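You operate a simulated robot arm through the tools that you are given. There is no shell and no other tool. Be economical: measure what you need, move in short steps, check, and stop when the job is done.

You are at the controls of a simulated robot arm. One attempt, no reset.

TASK
Open the odds drawer, take the pale shoe tree and leave it in the inside of the odds drawer, then shut the drawer.

The check looks at the end state, three seconds after you hand in, the way a careful person would. Anything else that was tipped, shoved, dropped, spilled or broken makes it a failure.

THE ROBOT
A 6-joint arm with a two-finger parallel gripper, fixed in place. Base frame: the origin is at the foot of the arm, x ahead of it, y to its left, z up; the work surface is at about z = 783. Units: mm, degrees, N and s.
With the tool pointing down near the work surface it reaches from about 240 to 640 mm from the base axis. Its first joint turns from -66.0 to 66.0 degrees. Payload 2.7 kg.
The tool frame sits at the grasp point between the pads (the TCP): z along the fingers, y along the line on which they close. The tips reach 23 mm beyond it. Largest opening 94 mm; finger width 38, thickness 10; the body of the gripper, 54 by 96 mm, starts 39 mm behind the TCP.
Orientation is that of the tool frame in the base frame, as a unit quaternion [w, x, y, z]. With the fingers straight down and closing along the base's y, the tool's x points along the base's -x, its y along +y and its z along -z.

THE INTERFACE
- The arm moves only by the tool move_arm. Its argument "steps" is one flat list of numbers, 7 for each row, row after row: the turn, a rotation vector about the tool's x, y, z in units of 120 degrees (1.0 is 120 degrees), then the shift along the tool's x, y, z in units of 250 mm (1.0 is 250 mm), then the finger opening in mm, from 0 to 94. In form: [wx, wy, wz, dx, dy, dz, claw, wx, wy, wz, dx, dy, dz, claw, ...]. A call has 1 to 10 rows; each row is the pose to reach, as a shift and turn from the pose commanded when the call began, along the tool's axes at that moment. A call with a number of a shift or a turn outside -1 to 1 is refused whole. Rows are played at 5 a second. More than 50 mm and 8.6 degrees between two rows, or a gripper value outside its range, and nothing of the call is played. Where a pose cannot be reached the arm comes as near as it can. A force on the tool above 40 N (or 10 N above the force at the start of the call, whichever is more), or a blocked arm, ends the call early, and 0.2 s more pass. The fingers move at their own pace (about 45 mm/s each) and stop on an object; they squeeze with about 20 N. The grip force told is the motor's: it shows also when the fingers shut on nothing. Time passes only in rows, and 0.2 s behind the last, so rows that repeat a pose let the fingers close. It gives the time, the measured TCP pose, the force on the tool (base axes), the opening and the grip force at its end, in the units of the frame above (readings bear some noise), and new pictures: "pictures" is both (left out), scene, wrist or none.
- Cameras (640 x 400 px; columns grow to the right, rows downward): "scene" is fixed at [80.7, -452.9, 1380.8]; the picture's right is [0.61, -0.79, 0.00], its down [-0.61, -0.47, -0.64] and it looks along [0.51, 0.39, -0.77] (base axes); focal length 363 px, centre (320, 200). "wrist" rides on the gripper at [86, 16, -75] in the tool frame; the picture's right is [-0.18, 0.98, 0.00], its down [-0.58, -0.11, -0.81] and it looks along [-0.79, -0.15, 0.59] (tool axes); focal length 243 px, centre (320, 200). There is no depth. A picture from a camera that has moved, and an enlarged one, comes with that camera's place and axes in the base frame and with its lens.
- close_up(camera, box): a new picture of the part [left, top, right, bottom] of that camera's present view, enlarged. It takes no simulated time.
- hand_in(): hands the job in; it is judged then, once.

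Work in short steps. Places have to be worked out from the pictures, the camera data and where the tool is seen: move nearer, look again, correct. Check each grasp and each placing, and mend what went wrong. You have 90 turns and 170 pictures in all, those below and enlarged ones among them. Open the gripper and draw the arm clear of the work before you hand the job in, unless the task says otherwise; then end with one line.

The tools are called after "Request:" as a command line: name --argument value ..., lists and objects as JSON in quotes. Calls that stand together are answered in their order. move_arm: Moves the arm, as the interface text tells. Its arguments: {"type":"object","properties":{"steps":{"type":"array","items":{"type":"number"}},"pictures":{"type":"string","enum":["both","scene","wrist","none"]}},"required":["steps"]} The other tools are called the same way: close_up (camera, box) takes an enlarged picture of a part of a camera's view; hand_in () hands the job in.

At the start:

```text
time: 0.0
position: [423.1, -2.4, 969.3]
orientation: [0.001, 0.0, 1.0, 0.0]
contact_force: [-0.2, -0.1, 0.0]
gripper_width: 94.1
finger_force: 0.0
```

scene: 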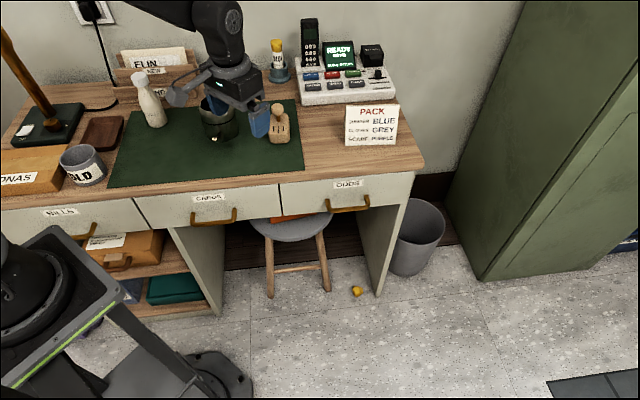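
wrist: 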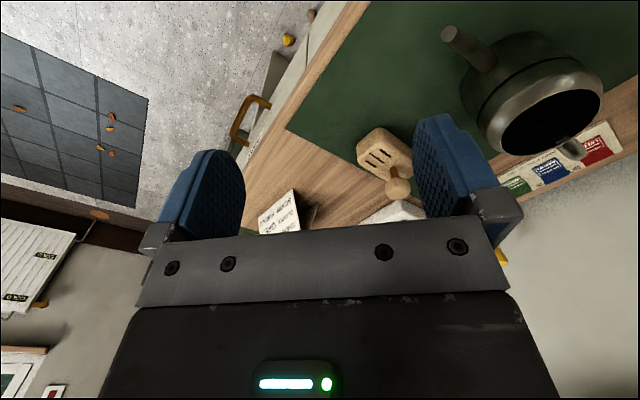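

I'll take enlarged views of the drawers and the wooden object before moving.

Request:
close_up --camera "scene" --box '[180, 60, 340, 160]'

Request:
close_up --camera "scene" --box '[250, 130, 440, 250]'

Request:
close_up --camera "wrist" --box '[200, 20, 440, 240]'

```text
4.00 times, centred on (260, 110) of scene
camera zoom: at [80.7, -452.9, 1380.8], right [0.61, -0.79, 0.0], down [-0.61, -0.47, -0.64], along [0.51, 0.39, -0.77], focal length 1452 px, centre (560, 560)
```

zoom: 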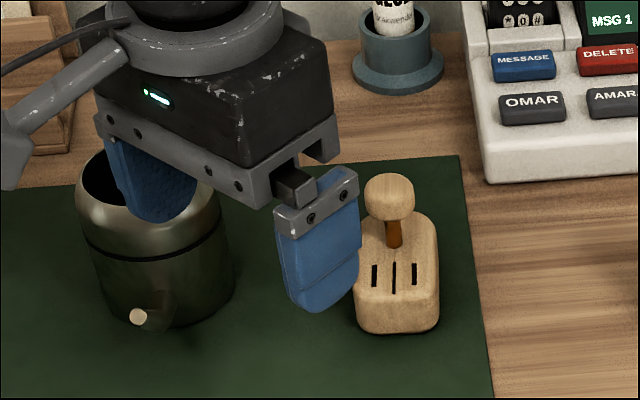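

```text
3.33 times, centred on (345, 190) of scene
camera zoom: at [80.7, -452.9, 1380.8], right [0.61, -0.79, 0.0], down [-0.61, -0.47, -0.64], along [0.51, 0.39, -0.77], focal length 1210 px, centre (237, 233)
```

zoom: 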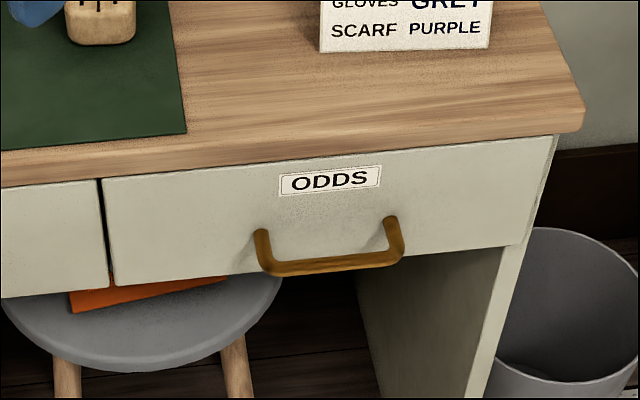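

```text
1.82 times, centred on (320, 130) of wrist
camera zoom: at [337.7, 13.8, 1042.5], right [0.18, 0.98, 0.0], down [0.58, -0.11, 0.81], along [0.79, -0.15, -0.59], focal length 441 px, centre (320, 327)
```

zoom: 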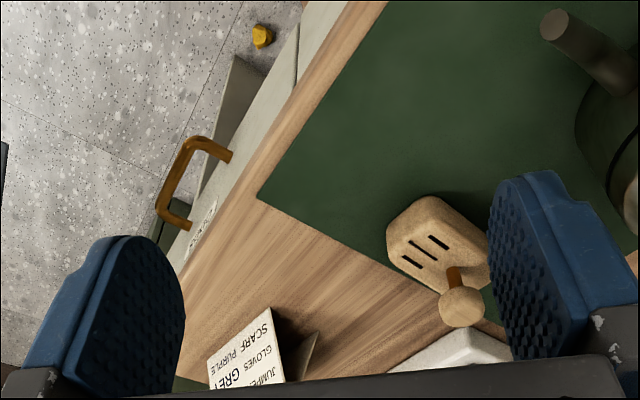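

The desk front runs at about -45° in the base frame. I put the handle bar near (572,-169,669), and the shoe tree stands near (575,50) with its knob at about z 850. I'll yaw 45° and shift sideways in front of the odds drawer, keeping high.

Request:
move_arm --steps '[0, 0, 0.0625, -0.038, -0.159, 0, 60, 0, 0, 0.125, -0.076, -0.317, 0, 60, 0, 0, 0.1875, -0.114, -0.476, 0, 60, 0, 0, 0.25, -0.152, -0.635, 0, 60, 0, 0, 0.3125, -0.19, -0.793, 0, 60, 0, 0, 0.375, -0.228, -0.952, 0, 60]'

```text
time: 1.4
position: [481.9, -240.0, 968.7]
orientation: [0.0, 0.383, 0.924, 0.0]
contact_force: [-0.5, 0.4, 0.9]
gripper_width: 60.0
finger_force: 0.1
camera wrist: at [431.8, -167.0, 1042.1], right [0.83, 0.56, 0.0], down [0.33, -0.49, 0.81], along [0.45, -0.67, -0.59], focal length 243 px, centre (320, 200)
```

scene: 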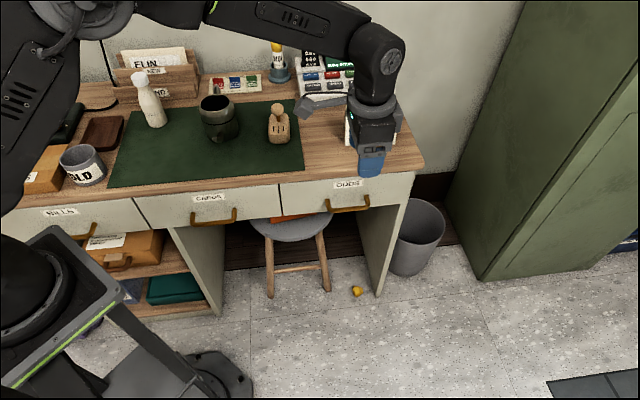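
wrist: 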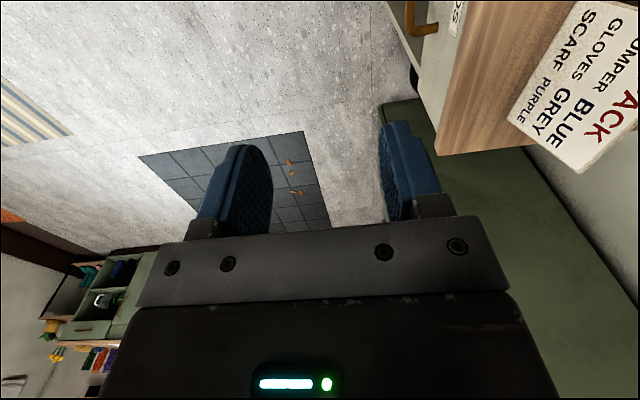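

The desk angle is confirmed at about -45°. Next I'll tilt the tool 45° toward the drawer and descend to roughly 110 mm short of the handle bar.

Request:
move_arm --steps '[-0.0625, 0, 0, -0.009, 0.024, 0.148, 60, -0.125, 0, 0, -0.018, 0.048, 0.296, 60, -0.1875, 0, 0, -0.027, 0.072, 0.444, 60, -0.25, 0, 0, -0.036, 0.096, 0.592, 60, -0.3125, 0, 0, -0.045, 0.12, 0.74, 60, -0.375, 0, 0, -0.054, 0.144, 0.888, 60]'

```text
time: 2.8
position: [516.0, -225.5, 746.3]
orientation: [0.147, 0.353, 0.854, 0.353]
contact_force: [-0.9, 0.4, -0.5]
gripper_width: 60.0
finger_force: 0.0
camera wrist: at [425.7, -192.1, 809.7], right [0.62, 0.36, 0.7], down [-0.05, -0.87, 0.49], along [0.78, -0.34, -0.52], focal length 243 px, centre (320, 200)
```

scene: 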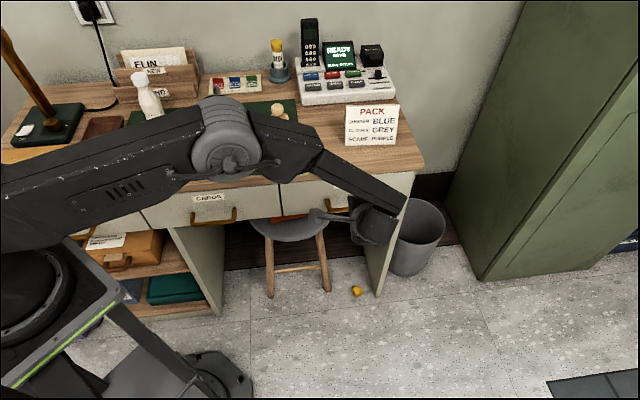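
wrist: 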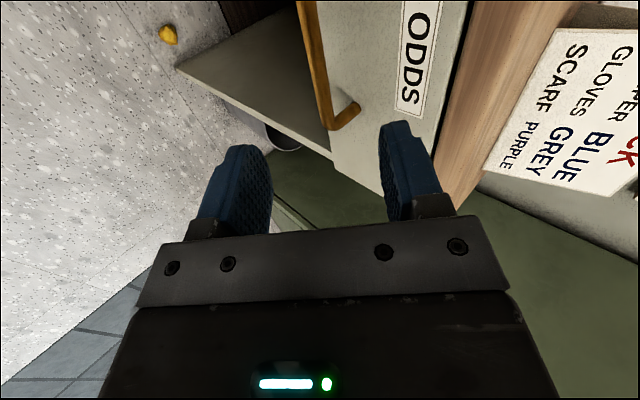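

The handle end in the wrist view agrees with my estimate, with the bar centre at about (566,-172,669) and a standoff of about 43 mm. I'll advance to 45 mm from the bar and check.

Request:
move_arm --steps '[0, 0, 0, 0.004, -0.006, 0.122, 44, 0, 0, 0, 0.008, -0.013, 0.245, 44]'

Request:
close_up --camera "scene" --box '[300, 150, 460, 250]'

```text
time: 3.4
position: [543.7, -194.5, 701.0]
orientation: [0.146, 0.354, 0.854, 0.353]
contact_force: [0.7, -0.3, -0.1]
gripper_width: 44.2
finger_force: 0.0
camera wrist: at [453.4, -161.6, 764.6], right [0.62, 0.36, 0.7], down [-0.05, -0.87, 0.49], along [0.78, -0.34, -0.52], focal length 243 px, centre (320, 200)
```

scene: 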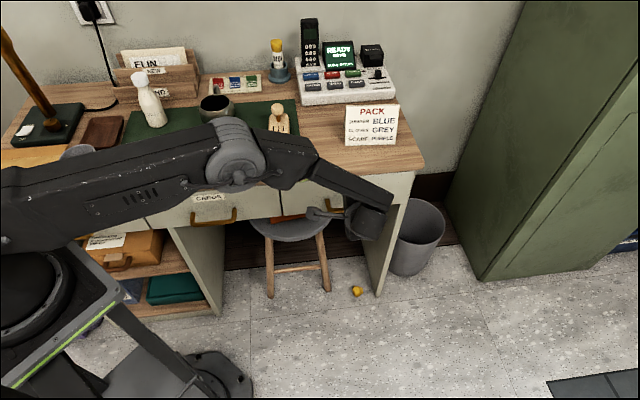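
wrist: 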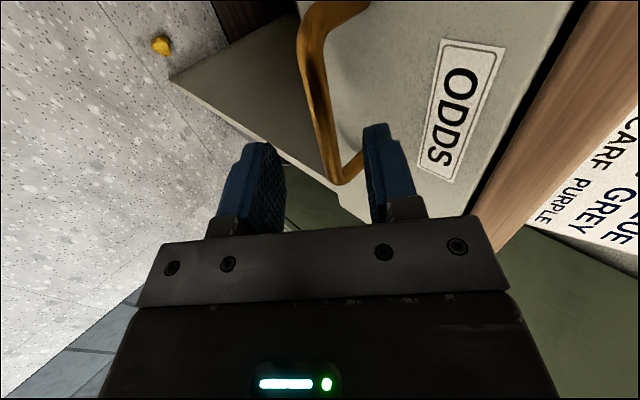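

```text
4.00 times, centred on (380, 200) of scene
camera zoom: at [80.6, -453.0, 1380.8], right [0.61, -0.79, 0.0], down [-0.61, -0.47, -0.64], along [0.51, 0.39, -0.77], focal length 1452 px, centre (80, 200)
```

zoom: 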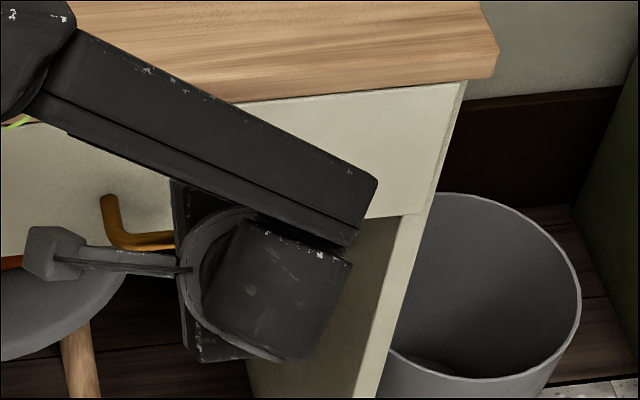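

The bar sits between the fingers' lines. I'll advance about 41 mm so the fingers straddle it, then check before closing.

Request:
move_arm --steps '[0, 0, 0, -0.008, 0.004, 0.083, 40, 0, 0, 0, -0.016, 0.008, 0.166, 40]' --pictures "wrist"

```text
time: 4.0
position: [569.2, -177.7, 673.2]
orientation: [0.147, 0.353, 0.853, 0.354]
contact_force: [-15.8, -5.7, 12.7]
gripper_width: 39.2
finger_force: 0.2
camera wrist: at [477.4, -144.6, 737.5], right [0.62, 0.36, 0.7], down [-0.05, -0.87, 0.49], along [0.78, -0.34, -0.52], focal length 243 px, centre (320, 200)
```

wrist: 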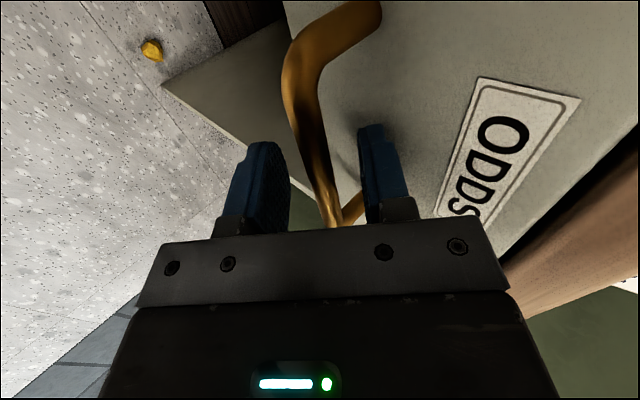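

The bar is between the fingers, and a tip is lightly touching the drawer face. I'll back off 5 mm and close on the bar.

Request:
move_arm --steps '[0, 0, 0, 0, 0, -0.02, 40, 0, 0, 0, 0, 0, -0.02, 0, 0, 0, 0, 0, 0, -0.02, 0, 0, 0, 0, 0, 0, -0.02, 0, 0, 0, 0, 0, 0, -0.02, 0]' --pictures "wrist"

```text
time: 5.2
position: [565.8, -177.6, 676.8]
orientation: [0.146, 0.351, 0.854, 0.354]
contact_force: [-3.4, 5.7, 7.4]
gripper_width: 11.8
finger_force: 44.9
camera wrist: at [475.7, -145.3, 740.6], right [0.62, 0.36, 0.7], down [-0.04, -0.87, 0.49], along [0.78, -0.34, -0.52], focal length 243 px, centre (320, 200)
```

wrist: 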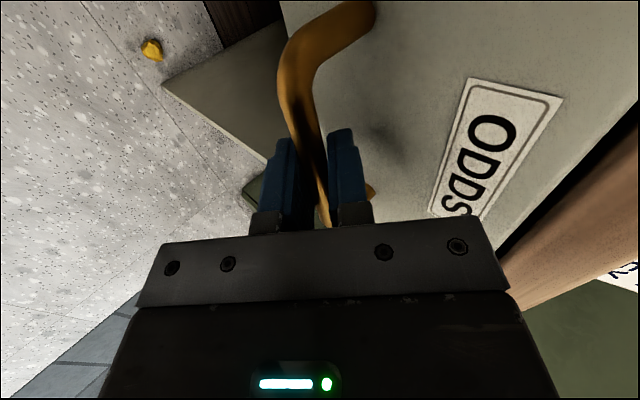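

The bar is gripped, with the width stopped at 11.8 mm. Pulling straight out 60 mm.

Request:
move_arm --steps '[0, 0, 0, 0, -0.028, -0.028, 0, 0, 0, 0, 0, -0.057, -0.057, 0, 0, 0, 0, 0, -0.085, -0.085, 0, 0, 0, 0, 0, -0.113, -0.113, 0, 0, 0, 0, 0, -0.141, -0.141, 0, 0, 0, 0, 0, -0.17, -0.17, 0]'

```text
time: 6.6
position: [522.6, -220.8, 677.4]
orientation: [0.147, 0.352, 0.853, 0.355]
contact_force: [-10.6, 9.4, 20.7]
gripper_width: 11.6
finger_force: 45.0
camera wrist: at [432.6, -188.3, 740.7], right [0.62, 0.36, 0.7], down [-0.05, -0.87, 0.49], along [0.78, -0.34, -0.52], focal length 243 px, centre (320, 200)
```

scene: 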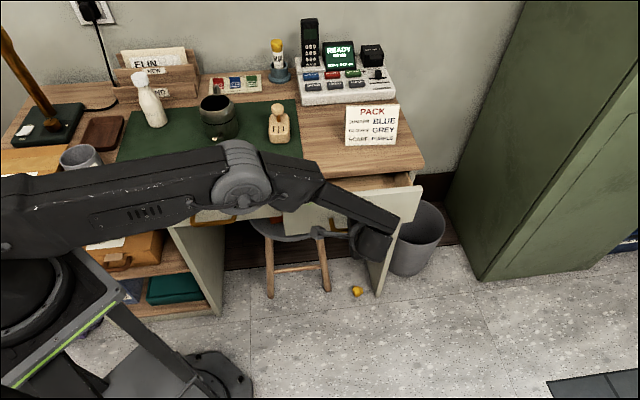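
wrist: 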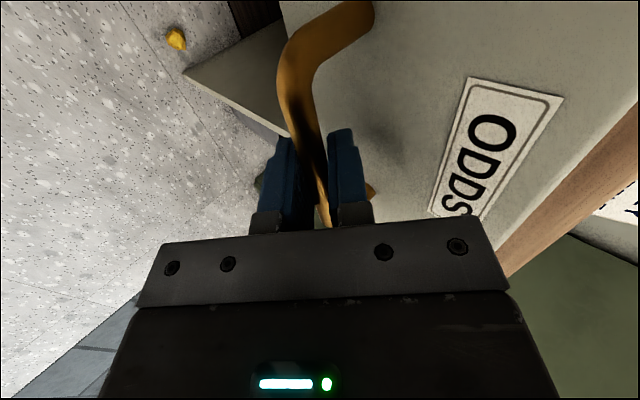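

The drawer is sliding out. I'll pull another 120 mm with a slight upward relief.

Request:
move_arm --steps '[0, 0, 0, 0, -0.05, -0.063, 0, 0, 0, 0, 0, -0.107, -0.119, 0, 0, 0, 0, 0, -0.164, -0.176, 0, 0, 0, 0, 0, -0.22, -0.232, 0, 0, 0, 0, 0, -0.277, -0.289, 0, 0, 0, 0, 0, -0.333, -0.345, 0]'

```text
time: 8.0
position: [436.2, -305.8, 677.7]
orientation: [0.145, 0.354, 0.854, 0.353]
contact_force: [2.7, -4.6, -21.9]
gripper_width: 11.9
finger_force: 44.9
camera wrist: at [347.1, -273.9, 741.1], right [0.62, 0.36, 0.69], down [-0.04, -0.87, 0.49], along [0.78, -0.34, -0.53], focal length 243 px, centre (320, 200)
```

scene: 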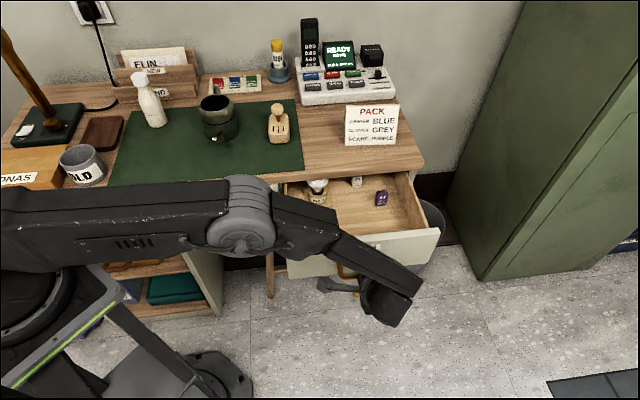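
wrist: 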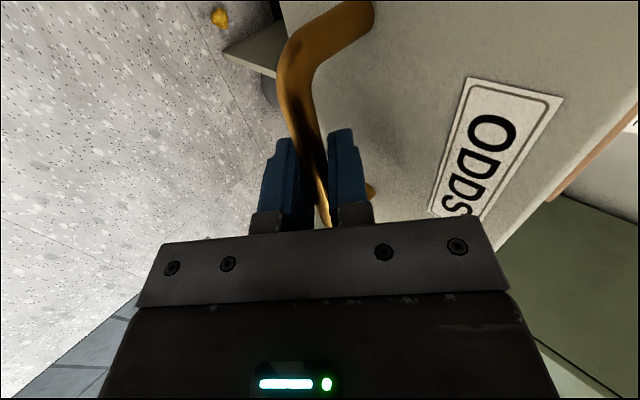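

The drawer is open about 180 mm and has some objects inside. I'll release the handle and back out along the tool axis.

Request:
move_arm --steps '[0, 0, 0, 0, -0.004, 0.004, 40, 0, 0, 0, 0, -0.004, 0.004, 40, 0, 0, 0, 0, -0.004, 0.004, 40, 0, 0, 0, 0, -0.004, -0.12, 40, 0, 0, 0, 0, -0.004, -0.24, 40, 0, 0, 0, 0, 0.08, -0.4, 40, 0, 0, 0, 0, 0.2, -0.52, 40, 0, 0, 0, 0, 0.32, -0.64, 40, 0, 0, 0, 0, 0.44, -0.76, 40]'

Request:
close_up --camera "scene" --box '[260, 150, 450, 290]'

```text
time: 10.0
position: [398.8, -345.9, 891.3]
orientation: [0.145, 0.353, 0.854, 0.353]
contact_force: [0.2, 0.3, 0.2]
gripper_width: 40.0
finger_force: 0.1
camera wrist: at [309.4, -313.3, 954.4], right [0.62, 0.36, 0.69], down [-0.05, -0.87, 0.49], along [0.78, -0.34, -0.52], focal length 243 px, centre (320, 200)
```

scene: 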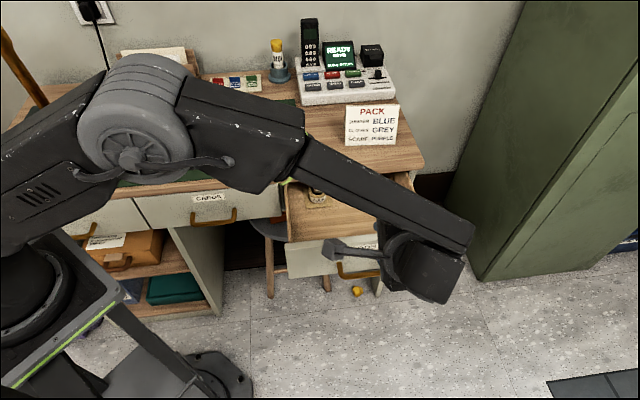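
wrist: 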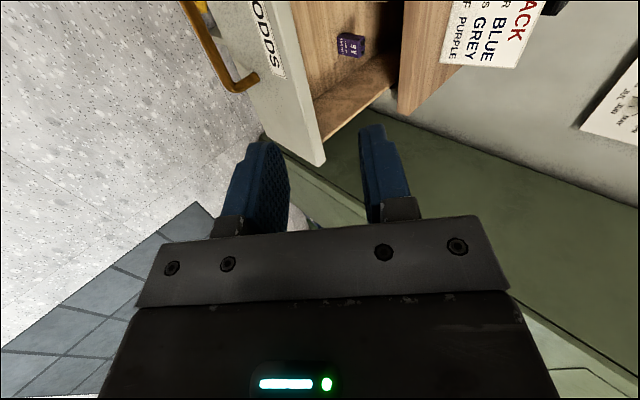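

```text
2.86 times, centred on (355, 220) of scene
camera zoom: at [80.7, -452.9, 1380.8], right [0.61, -0.79, 0.0], down [-0.61, -0.47, -0.64], along [0.51, 0.39, -0.77], focal length 1037 px, centre (220, 143)
```

zoom: 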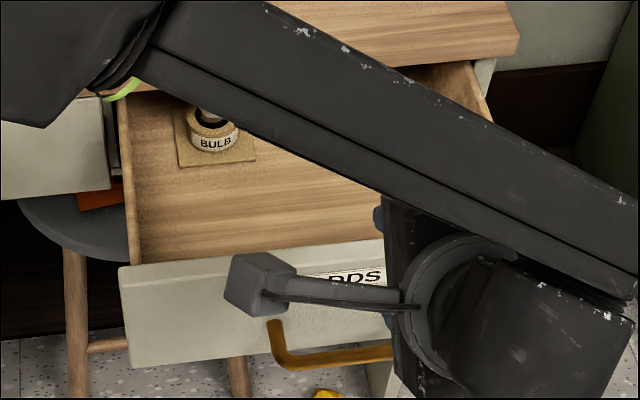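

The drawer interior holds a bulb in a cup at the left, a purple box at the right rear, and is clear at the front centre. I'll turn the tool upright and raise it.

Request:
move_arm --steps '[0.0625, 0, 0, 0.031, 0.094, -0.009, 60, 0.125, 0, 0, 0.061, 0.187, -0.018, 60, 0.1875, 0, 0, 0.092, 0.281, -0.027, 60, 0.25, 0, 0, 0.123, 0.375, -0.036, 60, 0.3125, 0, 0, 0.153, 0.468, -0.045, 60, 0.375, 0, 0, 0.184, 0.562, -0.054, 60]' --pictures "wrist"

```text
time: 11.4
position: [429.3, -249.3, 1000.3]
orientation: [0.0, 0.383, 0.924, -0.003]
contact_force: [-0.3, -0.1, -0.8]
gripper_width: 60.2
finger_force: 0.0
camera wrist: at [380.8, -175.9, 1074.0], right [0.82, 0.57, 0.0], down [0.34, -0.49, 0.81], along [0.46, -0.67, -0.59], focal length 243 px, centre (320, 200)
```

wrist: 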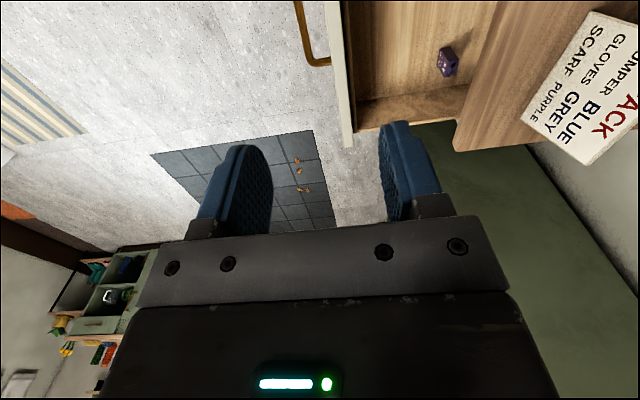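

Now I'll travel high toward the shoe tree in two legs.

Request:
move_arm --steps '[0, 0, 0, 0.092, 0.16, 0, 60, 0, 0, 0, 0.184, 0.32, 0, 60, 0, 0, 0, 0.276, 0.48, 0, 60, 0, 0, 0, 0.368, 0.64, 0, 60, 0, 0, 0, 0.46, 0.8, 0, 60]' --pictures "none"

Request:
move_arm --steps '[0, 0, 0, 0.074, 0.13, 0.04, 60, 0, 0, 0, 0.148, 0.26, 0.08, 60, 0, 0, 0, 0.222, 0.39, 0.12, 60, 0, 0, 0, 0.296, 0.516, 0.16, 60]'

```text
time: 12.6
position: [490.3, -25.5, 999.0]
orientation: [0.0, 0.382, 0.924, 0.0]
contact_force: [0.8, -0.2, -0.3]
gripper_width: 60.3
finger_force: 0.1
```

```text
time: 13.6
position: [528.9, 118.0, 960.7]
orientation: [-0.001, 0.383, 0.924, -0.001]
contact_force: [-0.4, 1.1, -0.2]
gripper_width: 60.2
finger_force: 0.1
camera wrist: at [479.1, 191.3, 1034.6], right [0.83, 0.56, 0.0], down [0.33, -0.49, 0.81], along [0.46, -0.67, -0.59], focal length 243 px, centre (320, 200)
```

scene: 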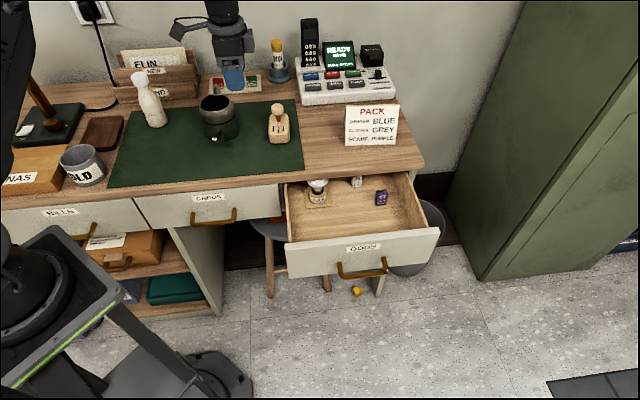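
wrist: 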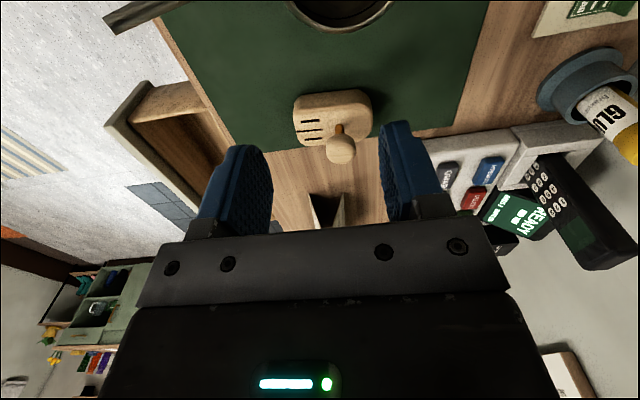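

Good view of everything. I'll enlarge the shoe tree from both cameras, and the open drawer.

Request:
close_up --camera "wrist" --box '[260, 70, 400, 180]'

Request:
close_up --camera "scene" --box '[240, 80, 320, 160]'

Request:
close_up --camera "scene" --box '[270, 160, 450, 290]'

```text
3.64 times, centred on (330, 125) of wrist
camera zoom: at [479.1, 191.3, 1034.6], right [0.83, 0.56, 0.0], down [0.33, -0.49, 0.81], along [0.46, -0.67, -0.59], focal length 882 px, centre (284, 473)
```

zoom: 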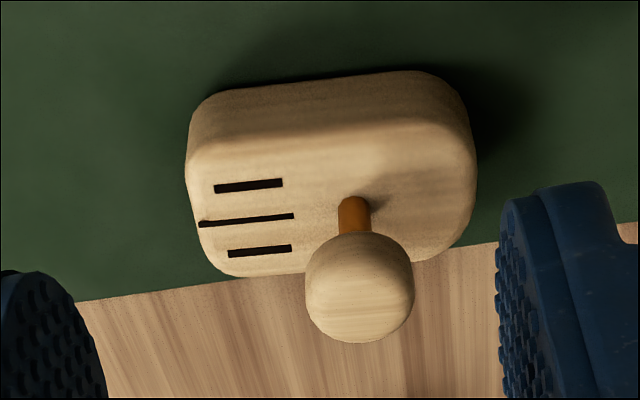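

```text
5.00 times, centred on (280, 120) of scene
camera zoom: at [80.6, -453.0, 1380.8], right [0.61, -0.79, 0.0], down [-0.61, -0.47, -0.64], along [0.51, 0.39, -0.77], focal length 1814 px, centre (520, 600)
```

zoom: 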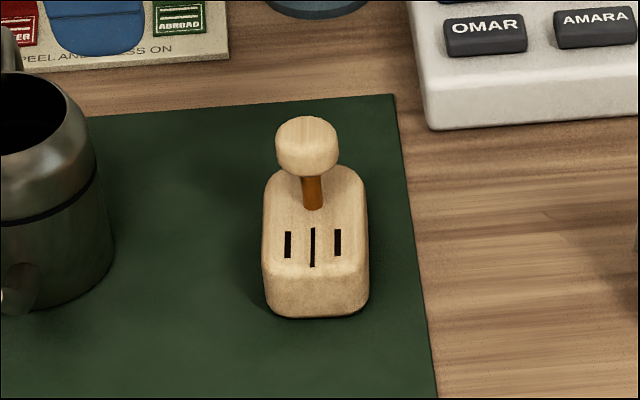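

```text
3.08 times, centred on (360, 225) of scene
camera zoom: at [80.6, -453.0, 1380.8], right [0.61, -0.79, 0.0], down [-0.61, -0.47, -0.64], along [0.51, 0.39, -0.77], focal length 1117 px, centre (197, 123)
```

zoom: 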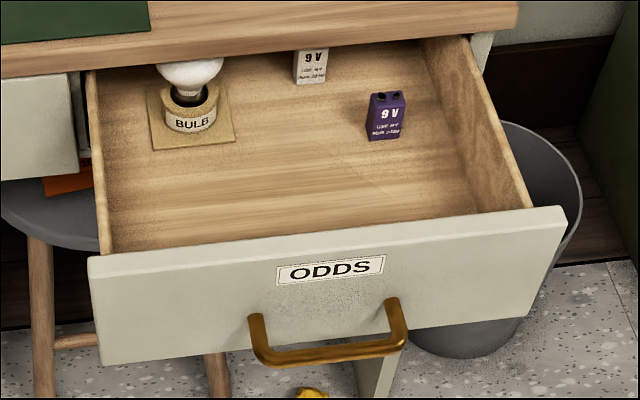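

The knob is about 29 mm wide, centred at about (592,66,851) and nearly over the block's centre. I'll yaw back 45° so the wrist camera stays clear of the kettle, and hover above the knob.

Request:
move_arm --steps '[0, 0, -0.0625, -0.054, 0.005, 0.02, 60, 0, 0, -0.125, -0.108, 0.01, 0.04, 60, 0, 0, -0.1875, -0.162, 0.015, 0.06, 60, 0, 0, -0.25, -0.216, 0.02, 0.08, 60, 0, 0, -0.3125, -0.27, 0.025, 0.1, 60, 0, 0, -0.375, -0.325, 0.031, 0.124, 60]'

```text
time: 15.0
position: [591.0, 63.7, 927.8]
orientation: [-0.001, -0.001, 1.0, 0.0]
contact_force: [-0.7, -0.4, 0.1]
gripper_width: 60.0
finger_force: 0.0
camera wrist: at [505.5, 81.3, 1002.3], right [0.18, 0.98, 0.0], down [0.58, -0.11, 0.81], along [0.79, -0.15, -0.59], focal length 243 px, centre (320, 200)
```

scene: 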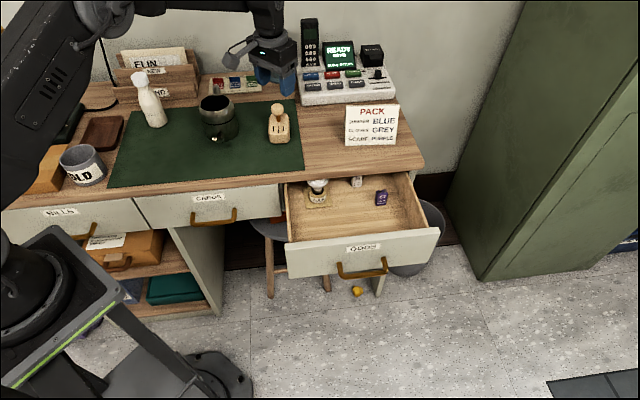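
wrist: 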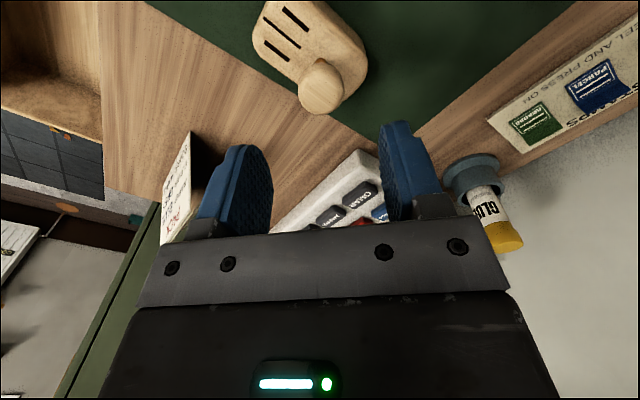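

The knob lies at about (588,67), so I'll descend onto it with small corrections.

Request:
move_arm --steps '[0, 0, 0, 0.008, 0.01, 0.155, 60, 0, 0, 0, 0.008, 0.01, 0.27, 60, 0, 0, 0, 0.008, 0.01, 0.308, 60]'

Request:
close_up --camera "scene" --box '[220, 60, 320, 160]'

```text
time: 15.8
position: [589.3, 68.4, 851.1]
orientation: [0.0, 0.0, 1.0, 0.0]
contact_force: [-0.4, 1.1, -0.2]
gripper_width: 59.8
finger_force: 0.0
camera wrist: at [503.6, 84.5, 924.5], right [0.18, 0.98, 0.0], down [0.58, -0.11, 0.81], along [0.79, -0.15, -0.59], focal length 243 px, centre (320, 200)
```

scene: 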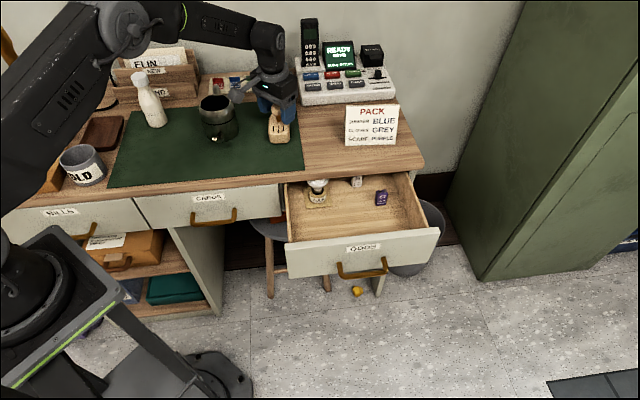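
wrist: 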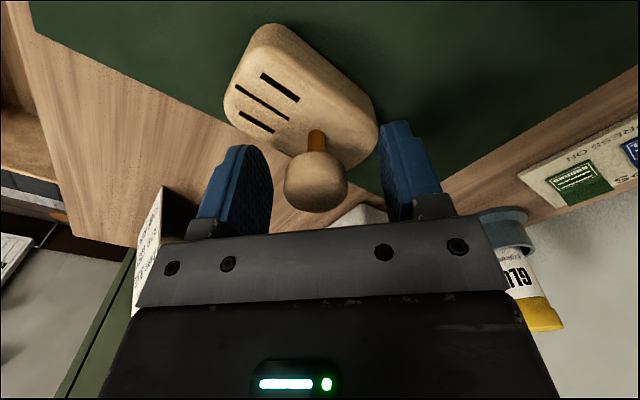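

```text
4.00 times, centred on (270, 110) of scene
camera zoom: at [80.7, -452.9, 1380.8], right [0.61, -0.79, 0.0], down [-0.61, -0.47, -0.64], along [0.51, 0.39, -0.77], focal length 1452 px, centre (520, 560)
```

zoom: 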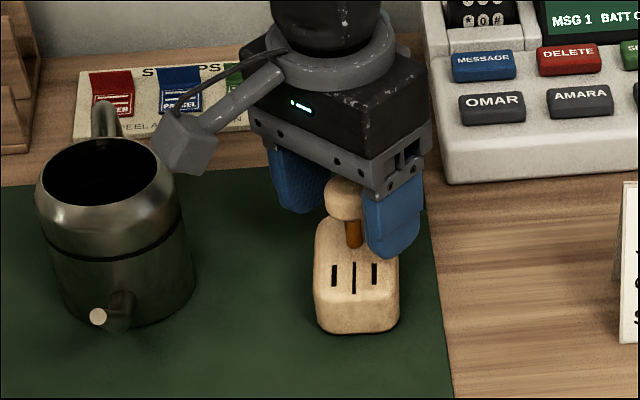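

The knob is between the pads, about 2 mm off centre in y. I'll centre and close.

Request:
move_arm --steps '[0, 0, 0, 0, -0.006, 0, 60, 0, 0, 0, 0, -0.006, 0, 20, 0, 0, 0, 0, -0.006, 0, 20, 0, 0, 0, 0, -0.006, 0, 20, 0, 0, 0, 0, -0.006, 0, 20]' --pictures "wrist"

```text
time: 17.0
position: [588.9, 66.5, 851.4]
orientation: [0.0, 0.0, 1.0, 0.0]
contact_force: [-0.6, -0.4, 0.4]
gripper_width: 28.9
finger_force: 20.0
camera wrist: at [503.5, 83.0, 924.9], right [0.18, 0.98, 0.0], down [0.58, -0.11, 0.81], along [0.79, -0.15, -0.59], focal length 243 px, centre (320, 200)
```

wrist: 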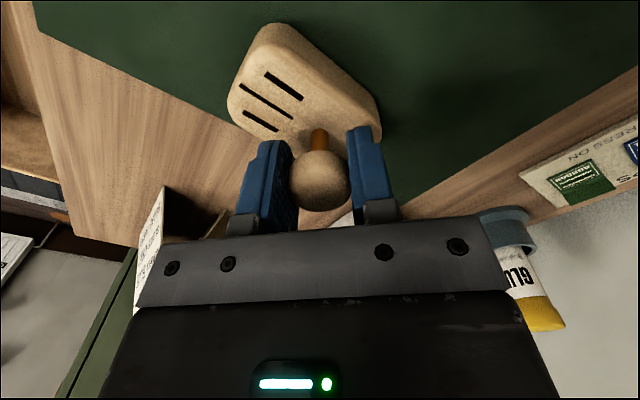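

The knob is gripped at 28.9 mm. Lifting 40 mm to check the hold.

Request:
move_arm --steps '[0, 0, 0, 0, 0, -0.04, 15, 0, 0, 0, 0, 0, -0.1, 15, 0, 0, 0, 0, 0, -0.16, 15]' --pictures "wrist"

```text
time: 17.8
position: [589.3, 65.7, 892.3]
orientation: [-0.001, 0.0, 1.0, -0.001]
contact_force: [0.1, -0.2, -1.3]
gripper_width: 28.6
finger_force: 20.4
camera wrist: at [503.1, 83.2, 965.4], right [0.18, 0.98, 0.0], down [0.58, -0.11, 0.81], along [0.79, -0.15, -0.59], focal length 243 px, centre (320, 200)
```

wrist: 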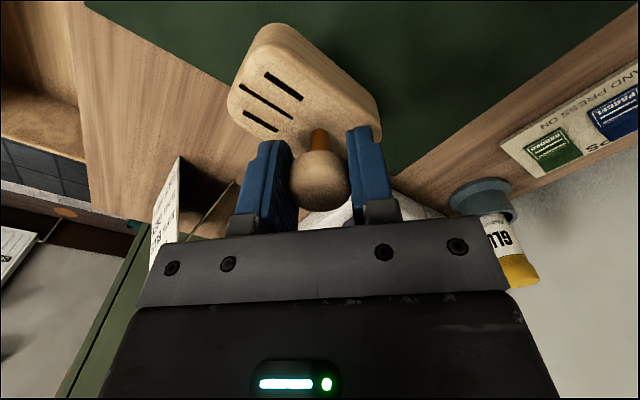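

It's held firmly. I'll raise it and carry it across at constant yaw, which keeps the block aligned with the drawer, toward a clear spot at about (549,-221).

Request:
move_arm --steps '[0, 0, 0, 0, 0, -0.14, 15, 0, 0, 0, 0, 0, -0.28, 15, 0, 0, 0, 0.02, -0.14, -0.3, 15, 0, 0, 0, 0.04, -0.28, -0.3, 15, 0, 0, 0, 0.06, -0.42, -0.3, 15, 0, 0, 0, 0.09, -0.56, -0.3, 15, 0, 0, 0, 0.11, -0.7, -0.3, 15, 0, 0, 0, 0.14, -0.84, -0.3, 15, 0, 0, 0, 0.16, -0.98, -0.3, 15]'

```text
time: 19.8
position: [548.6, -179.9, 968.3]
orientation: [0.001, 0.0, 1.0, 0.0]
contact_force: [0.0, -0.5, -0.8]
gripper_width: 28.9
finger_force: 20.3
camera wrist: at [462.9, -163.1, 1041.4], right [0.18, 0.98, 0.0], down [0.58, -0.11, 0.81], along [0.79, -0.15, -0.59], focal length 243 px, centre (320, 200)
```

scene: 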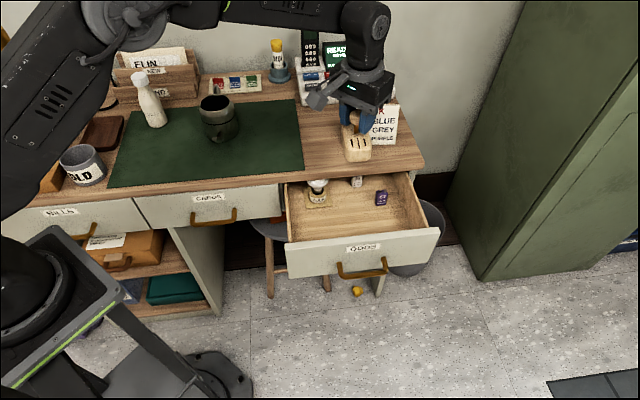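
wrist: 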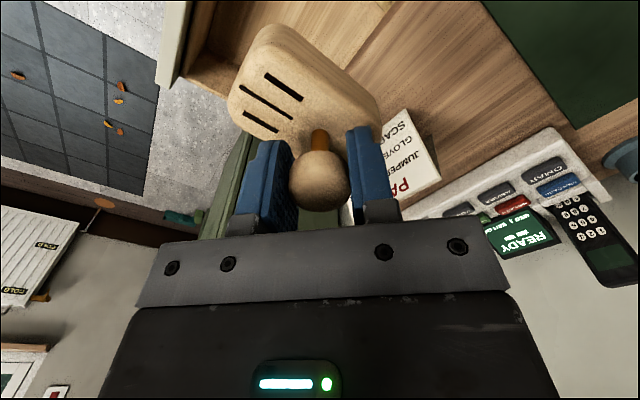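

Next I'll move over the target and descend to z≈830, leaving the block bottom just above the drawer rim, and check.

Request:
move_arm --steps '[0, 0, 0, 0.01, -0.09, 0, 15, 0, 0, 0, 0.01, -0.176, 0.08, 15, 0, 0, 0, 0.01, -0.176, 0.24, 15, 0, 0, 0, 0.01, -0.176, 0.4, 15, 0, 0, 0, 0.01, -0.176, 0.552, 15]'

Request:
close_up --camera "scene" --box '[270, 130, 450, 290]'

```text
time: 21.0
position: [545.8, -221.6, 829.0]
orientation: [0.0, 0.0, 1.0, 0.0]
contact_force: [0.6, -0.3, -1.8]
gripper_width: 28.6
finger_force: 19.6
camera wrist: at [460.6, -205.5, 903.0], right [0.18, 0.98, 0.0], down [0.58, -0.11, 0.81], along [0.79, -0.15, -0.59], focal length 243 px, centre (320, 200)
```

scene: 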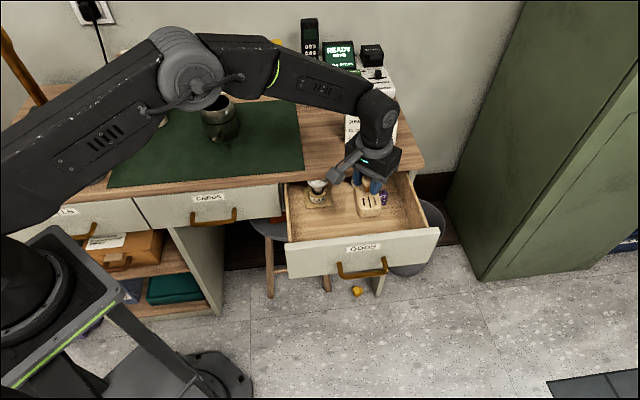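
wrist: 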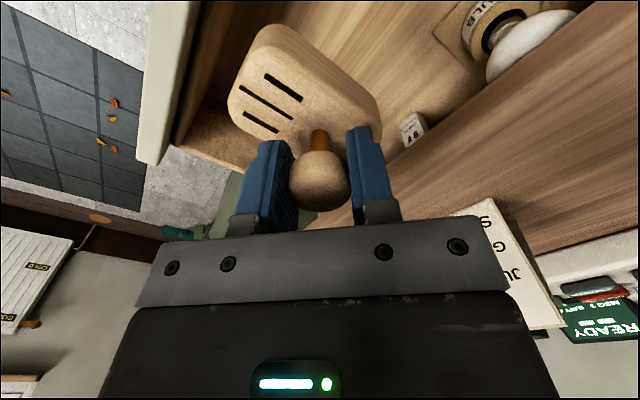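

```text
2.50 times, centred on (360, 210) of scene
camera zoom: at [80.7, -453.0, 1380.8], right [0.61, -0.79, 0.0], down [-0.61, -0.47, -0.64], along [0.51, 0.39, -0.77], focal length 907 px, centre (220, 175)
```

zoom: 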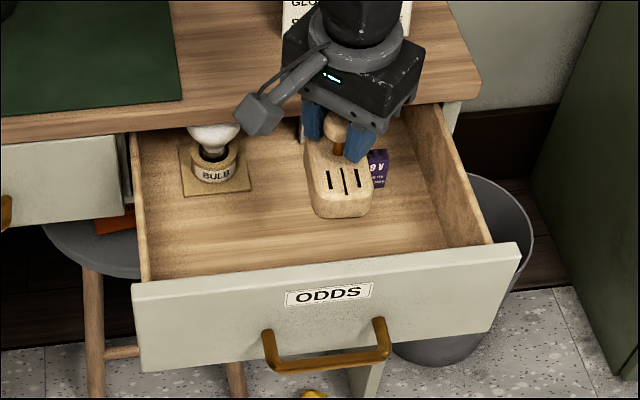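

The spot is clear of the bulb, batteries and walls. I'll lower to z≈735, then feel for the floor.

Request:
move_arm --steps '[0, 0, 0, 0, 0, 0.1, 15, 0, 0, 0, 0, 0, 0.2, 15, 0, 0, 0, 0, 0, 0.3, 15, 0, 0, 0, 0, 0, 0.376, 15]'

Request:
close_up --camera "scene" --box '[270, 130, 450, 290]'

```text
time: 22.0
position: [547.5, -223.2, 735.4]
orientation: [0.0, 0.001, 1.0, 0.0]
contact_force: [0.1, 0.3, -0.5]
gripper_width: 28.5
finger_force: 20.2
camera wrist: at [460.4, -206.3, 808.6], right [0.18, 0.98, 0.0], down [0.58, -0.11, 0.81], along [0.79, -0.15, -0.59], focal length 243 px, centre (320, 200)
```

scene: 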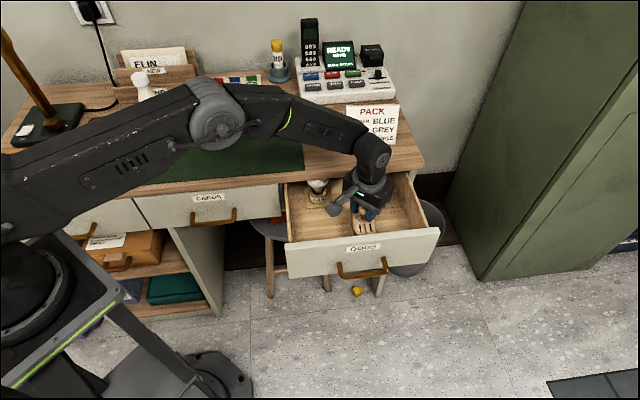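
wrist: 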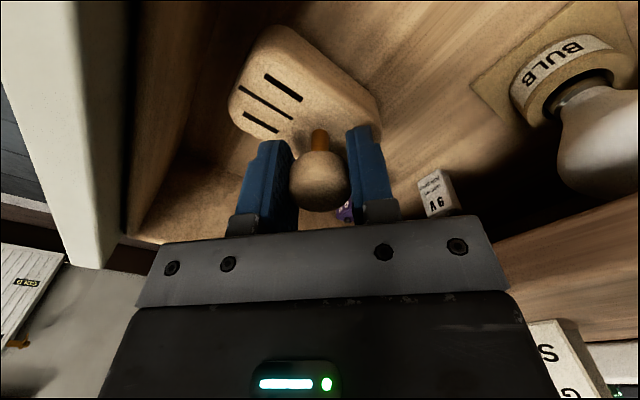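

```text
2.50 times, centred on (360, 210) of scene
camera zoom: at [80.7, -452.9, 1380.8], right [0.61, -0.79, 0.0], down [-0.61, -0.47, -0.64], along [0.51, 0.39, -0.77], focal length 907 px, centre (220, 175)
```

zoom: 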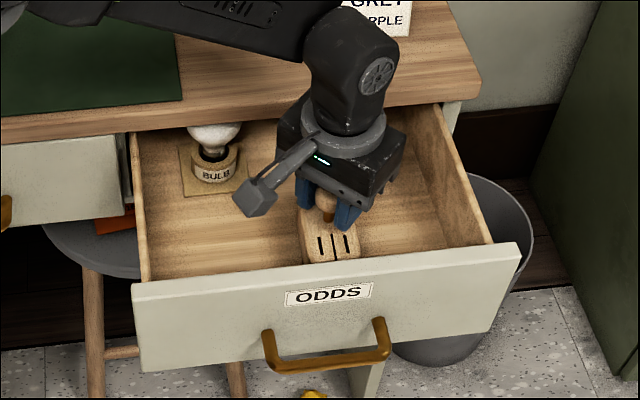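

There is still clearance below. I'll lower slowly in 4 mm rows.

Request:
move_arm --steps '[0, 0, 0, 0, 0, 0.016, 15, 0, 0, 0, 0, 0, 0.032, 15, 0, 0, 0, 0, 0, 0.048, 15, 0, 0, 0, 0, 0, 0.06, 15]' --pictures "wrist"

```text
time: 23.0
position: [547.3, -223.1, 720.0]
orientation: [0.0, 0.0, 1.0, 0.0]
contact_force: [1.0, -0.6, -0.2]
gripper_width: 28.4
finger_force: 20.3
camera wrist: at [460.6, -206.3, 794.0], right [0.18, 0.98, 0.0], down [0.58, -0.11, 0.81], along [0.79, -0.15, -0.59], focal length 243 px, centre (320, 200)
```

wrist: 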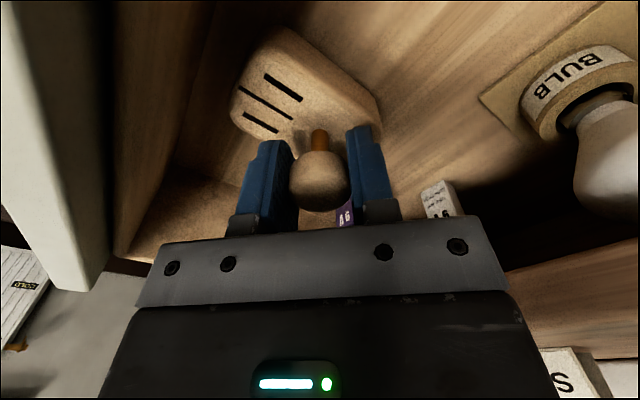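

No contact yet; continuing down in 3 mm rows.

Request:
move_arm --steps '[0, 0, 0, 0, 0, 0.012, 15, 0, 0, 0, 0, 0, 0.024, 15, 0, 0, 0, 0, 0, 0.036, 15]' --pictures "wrist"

```text
time: 23.8
position: [546.8, -221.5, 712.4]
orientation: [0.0, 0.0, 1.0, 0.0]
contact_force: [-1.6, 0.8, 7.9]
gripper_width: 28.7
finger_force: 19.5
camera wrist: at [460.8, -206.0, 785.8], right [0.18, 0.98, 0.0], down [0.58, -0.11, 0.81], along [0.79, -0.15, -0.59], focal length 243 px, centre (320, 200)
```

wrist: 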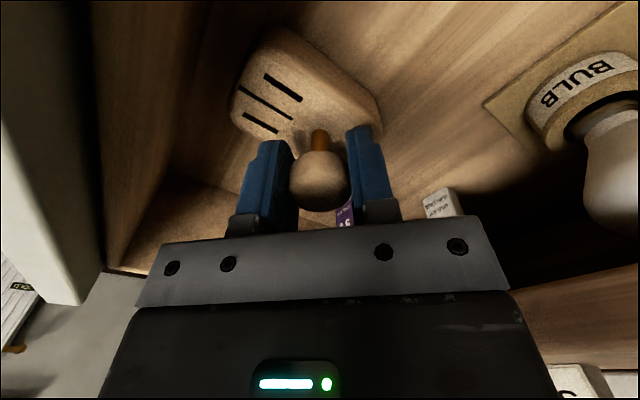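

The block touched the floor at about 712 mm with 8 N. I'll release, let it settle, and rise straight up.

Request:
move_arm --steps '[0, 0, 0, 0, 0, -0.006, 40, 0, 0, 0, 0, 0, -0.006, 50, 0, 0, 0, 0, 0, -0.006, 50, 0, 0, 0, 0, 0, -0.1, 50, 0, 0, 0, 0, 0, -0.22, 50, 0, 0, 0, 0, 0, -0.4, 50, 0, 0, 0, 0, 0, -0.6, 50, 0, 0, 0, 0, 0, -0.8, 50, 0, 0, 0, 0, 0, -1.0, 50]'

Request:
close_up --camera "scene" --box '[270, 150, 450, 290]'

```text
time: 25.8
position: [545.5, -221.4, 962.4]
orientation: [-0.001, 0.001, 1.0, 0.0]
contact_force: [0.0, -1.1, 0.2]
gripper_width: 50.0
finger_force: 0.1
camera wrist: at [460.0, -205.6, 1036.1], right [0.18, 0.98, 0.0], down [0.58, -0.11, 0.81], along [0.79, -0.15, -0.59], focal length 243 px, centre (320, 200)
```

scene: 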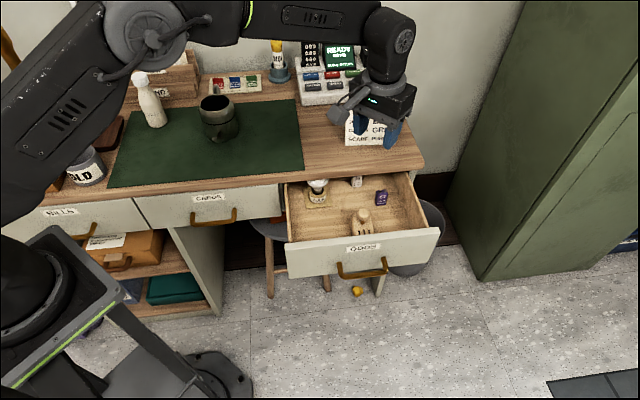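
wrist: 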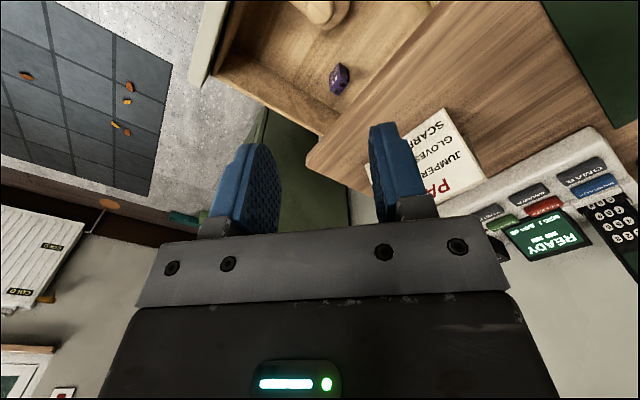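

```text
2.86 times, centred on (360, 220) of scene
camera zoom: at [80.7, -452.9, 1380.8], right [0.61, -0.79, 0.0], down [-0.61, -0.47, -0.64], along [0.51, 0.39, -0.77], focal length 1037 px, centre (206, 143)
```

zoom: 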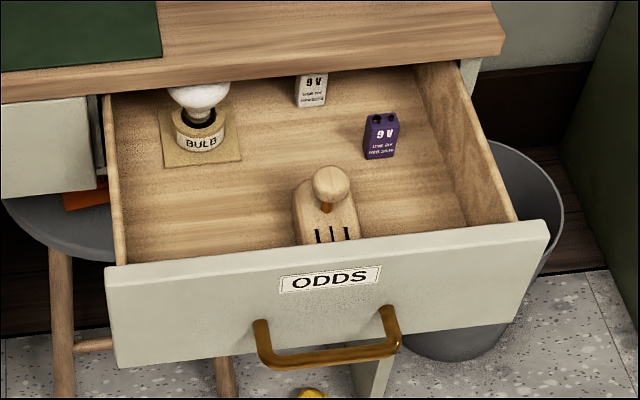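

The shoe tree stands upright inside, its top (about 728) below the drawer front's rim. I'll reverse the earlier route to regrip the handle, starting with yaw 45°.

Request:
move_arm --steps '[0, 0, 0.0625, 0.077, -0.019, -0.025, 50, 0, 0, 0.125, 0.154, -0.037, -0.051, 50, 0, 0, 0.1875, 0.231, -0.056, -0.076, 50, 0, 0, 0.25, 0.308, -0.075, -0.101, 50, 0, 0, 0.3125, 0.385, -0.093, -0.127, 50, 0, 0, 0.375, 0.462, -0.112, -0.152, 50]' --pictures "none"

Request:
move_arm --steps '[-0.0625, 0, 0, -0.012, -0.057, 0.073, 44, -0.125, 0, 0, -0.023, -0.115, 0.145, 44, -0.1875, 0, 0, -0.034, -0.172, 0.218, 44, -0.25, 0, 0, -0.046, -0.229, 0.291, 44, -0.3125, 0, 0, -0.057, -0.286, 0.363, 44, -0.375, 0, 0, -0.069, -0.344, 0.436, 44]'

```text
time: 27.2
position: [430.7, -251.8, 998.9]
orientation: [0.0, 0.384, 0.923, 0.0]
contact_force: [0.6, -0.1, 0.3]
gripper_width: 50.1
finger_force: 0.1
```

```text
time: 28.6
position: [382.0, -324.9, 890.9]
orientation: [0.148, 0.353, 0.853, 0.355]
contact_force: [0.1, -0.5, 0.2]
gripper_width: 43.7
finger_force: 0.0
camera wrist: at [292.2, -291.4, 953.3], right [0.62, 0.36, 0.7], down [-0.05, -0.87, 0.49], along [0.78, -0.34, -0.52], focal length 243 px, centre (320, 200)
```

scene: 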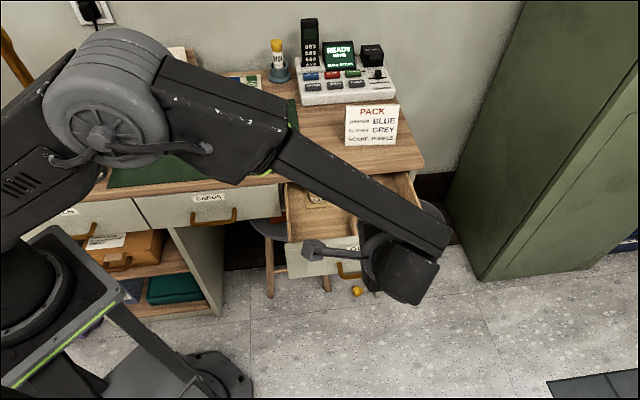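
wrist: 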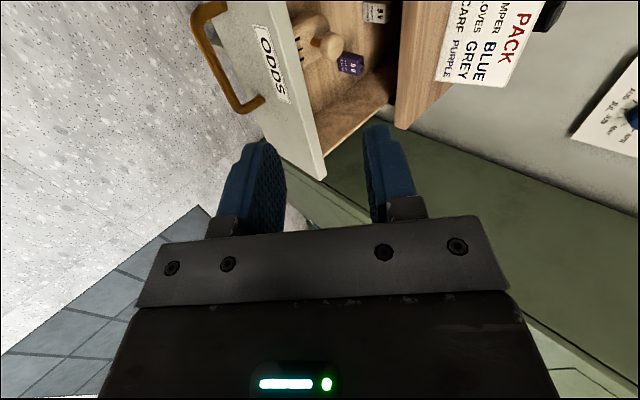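

I'll move to a standoff 120 mm short of the handle along the tool axis.

Request:
move_arm --steps '[0, 0, 0, -0.025, -0.114, 0.067, 44, 0, 0, 0, -0.05, -0.229, 0.135, 44, 0, 0, 0, -0.074, -0.343, 0.202, 44, 0, 0, 0, -0.099, -0.457, 0.269, 44]'

```text
time: 29.6
position: [376.3, -365.5, 762.3]
orientation: [0.146, 0.354, 0.853, 0.353]
contact_force: [0.0, -0.2, -0.5]
gripper_width: 43.9
finger_force: 0.2
camera wrist: at [286.4, -333.1, 824.7], right [0.62, 0.36, 0.69], down [-0.05, -0.87, 0.49], along [0.78, -0.34, -0.52], focal length 243 px, centre (320, 200)
```

scene: 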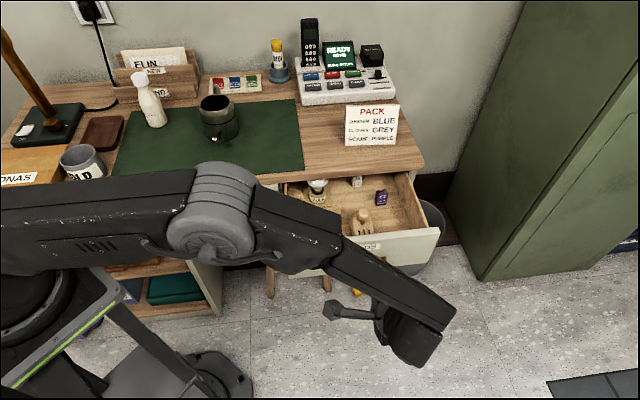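
wrist: 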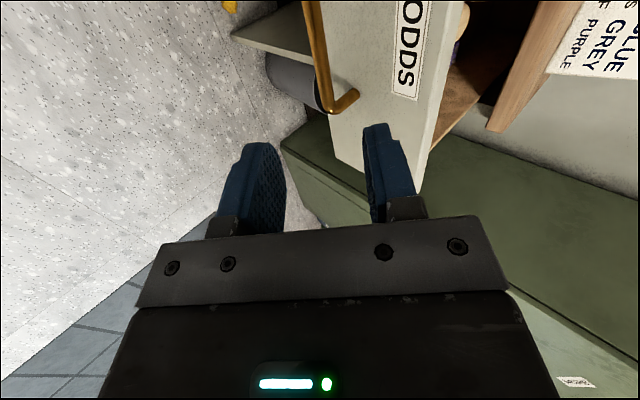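

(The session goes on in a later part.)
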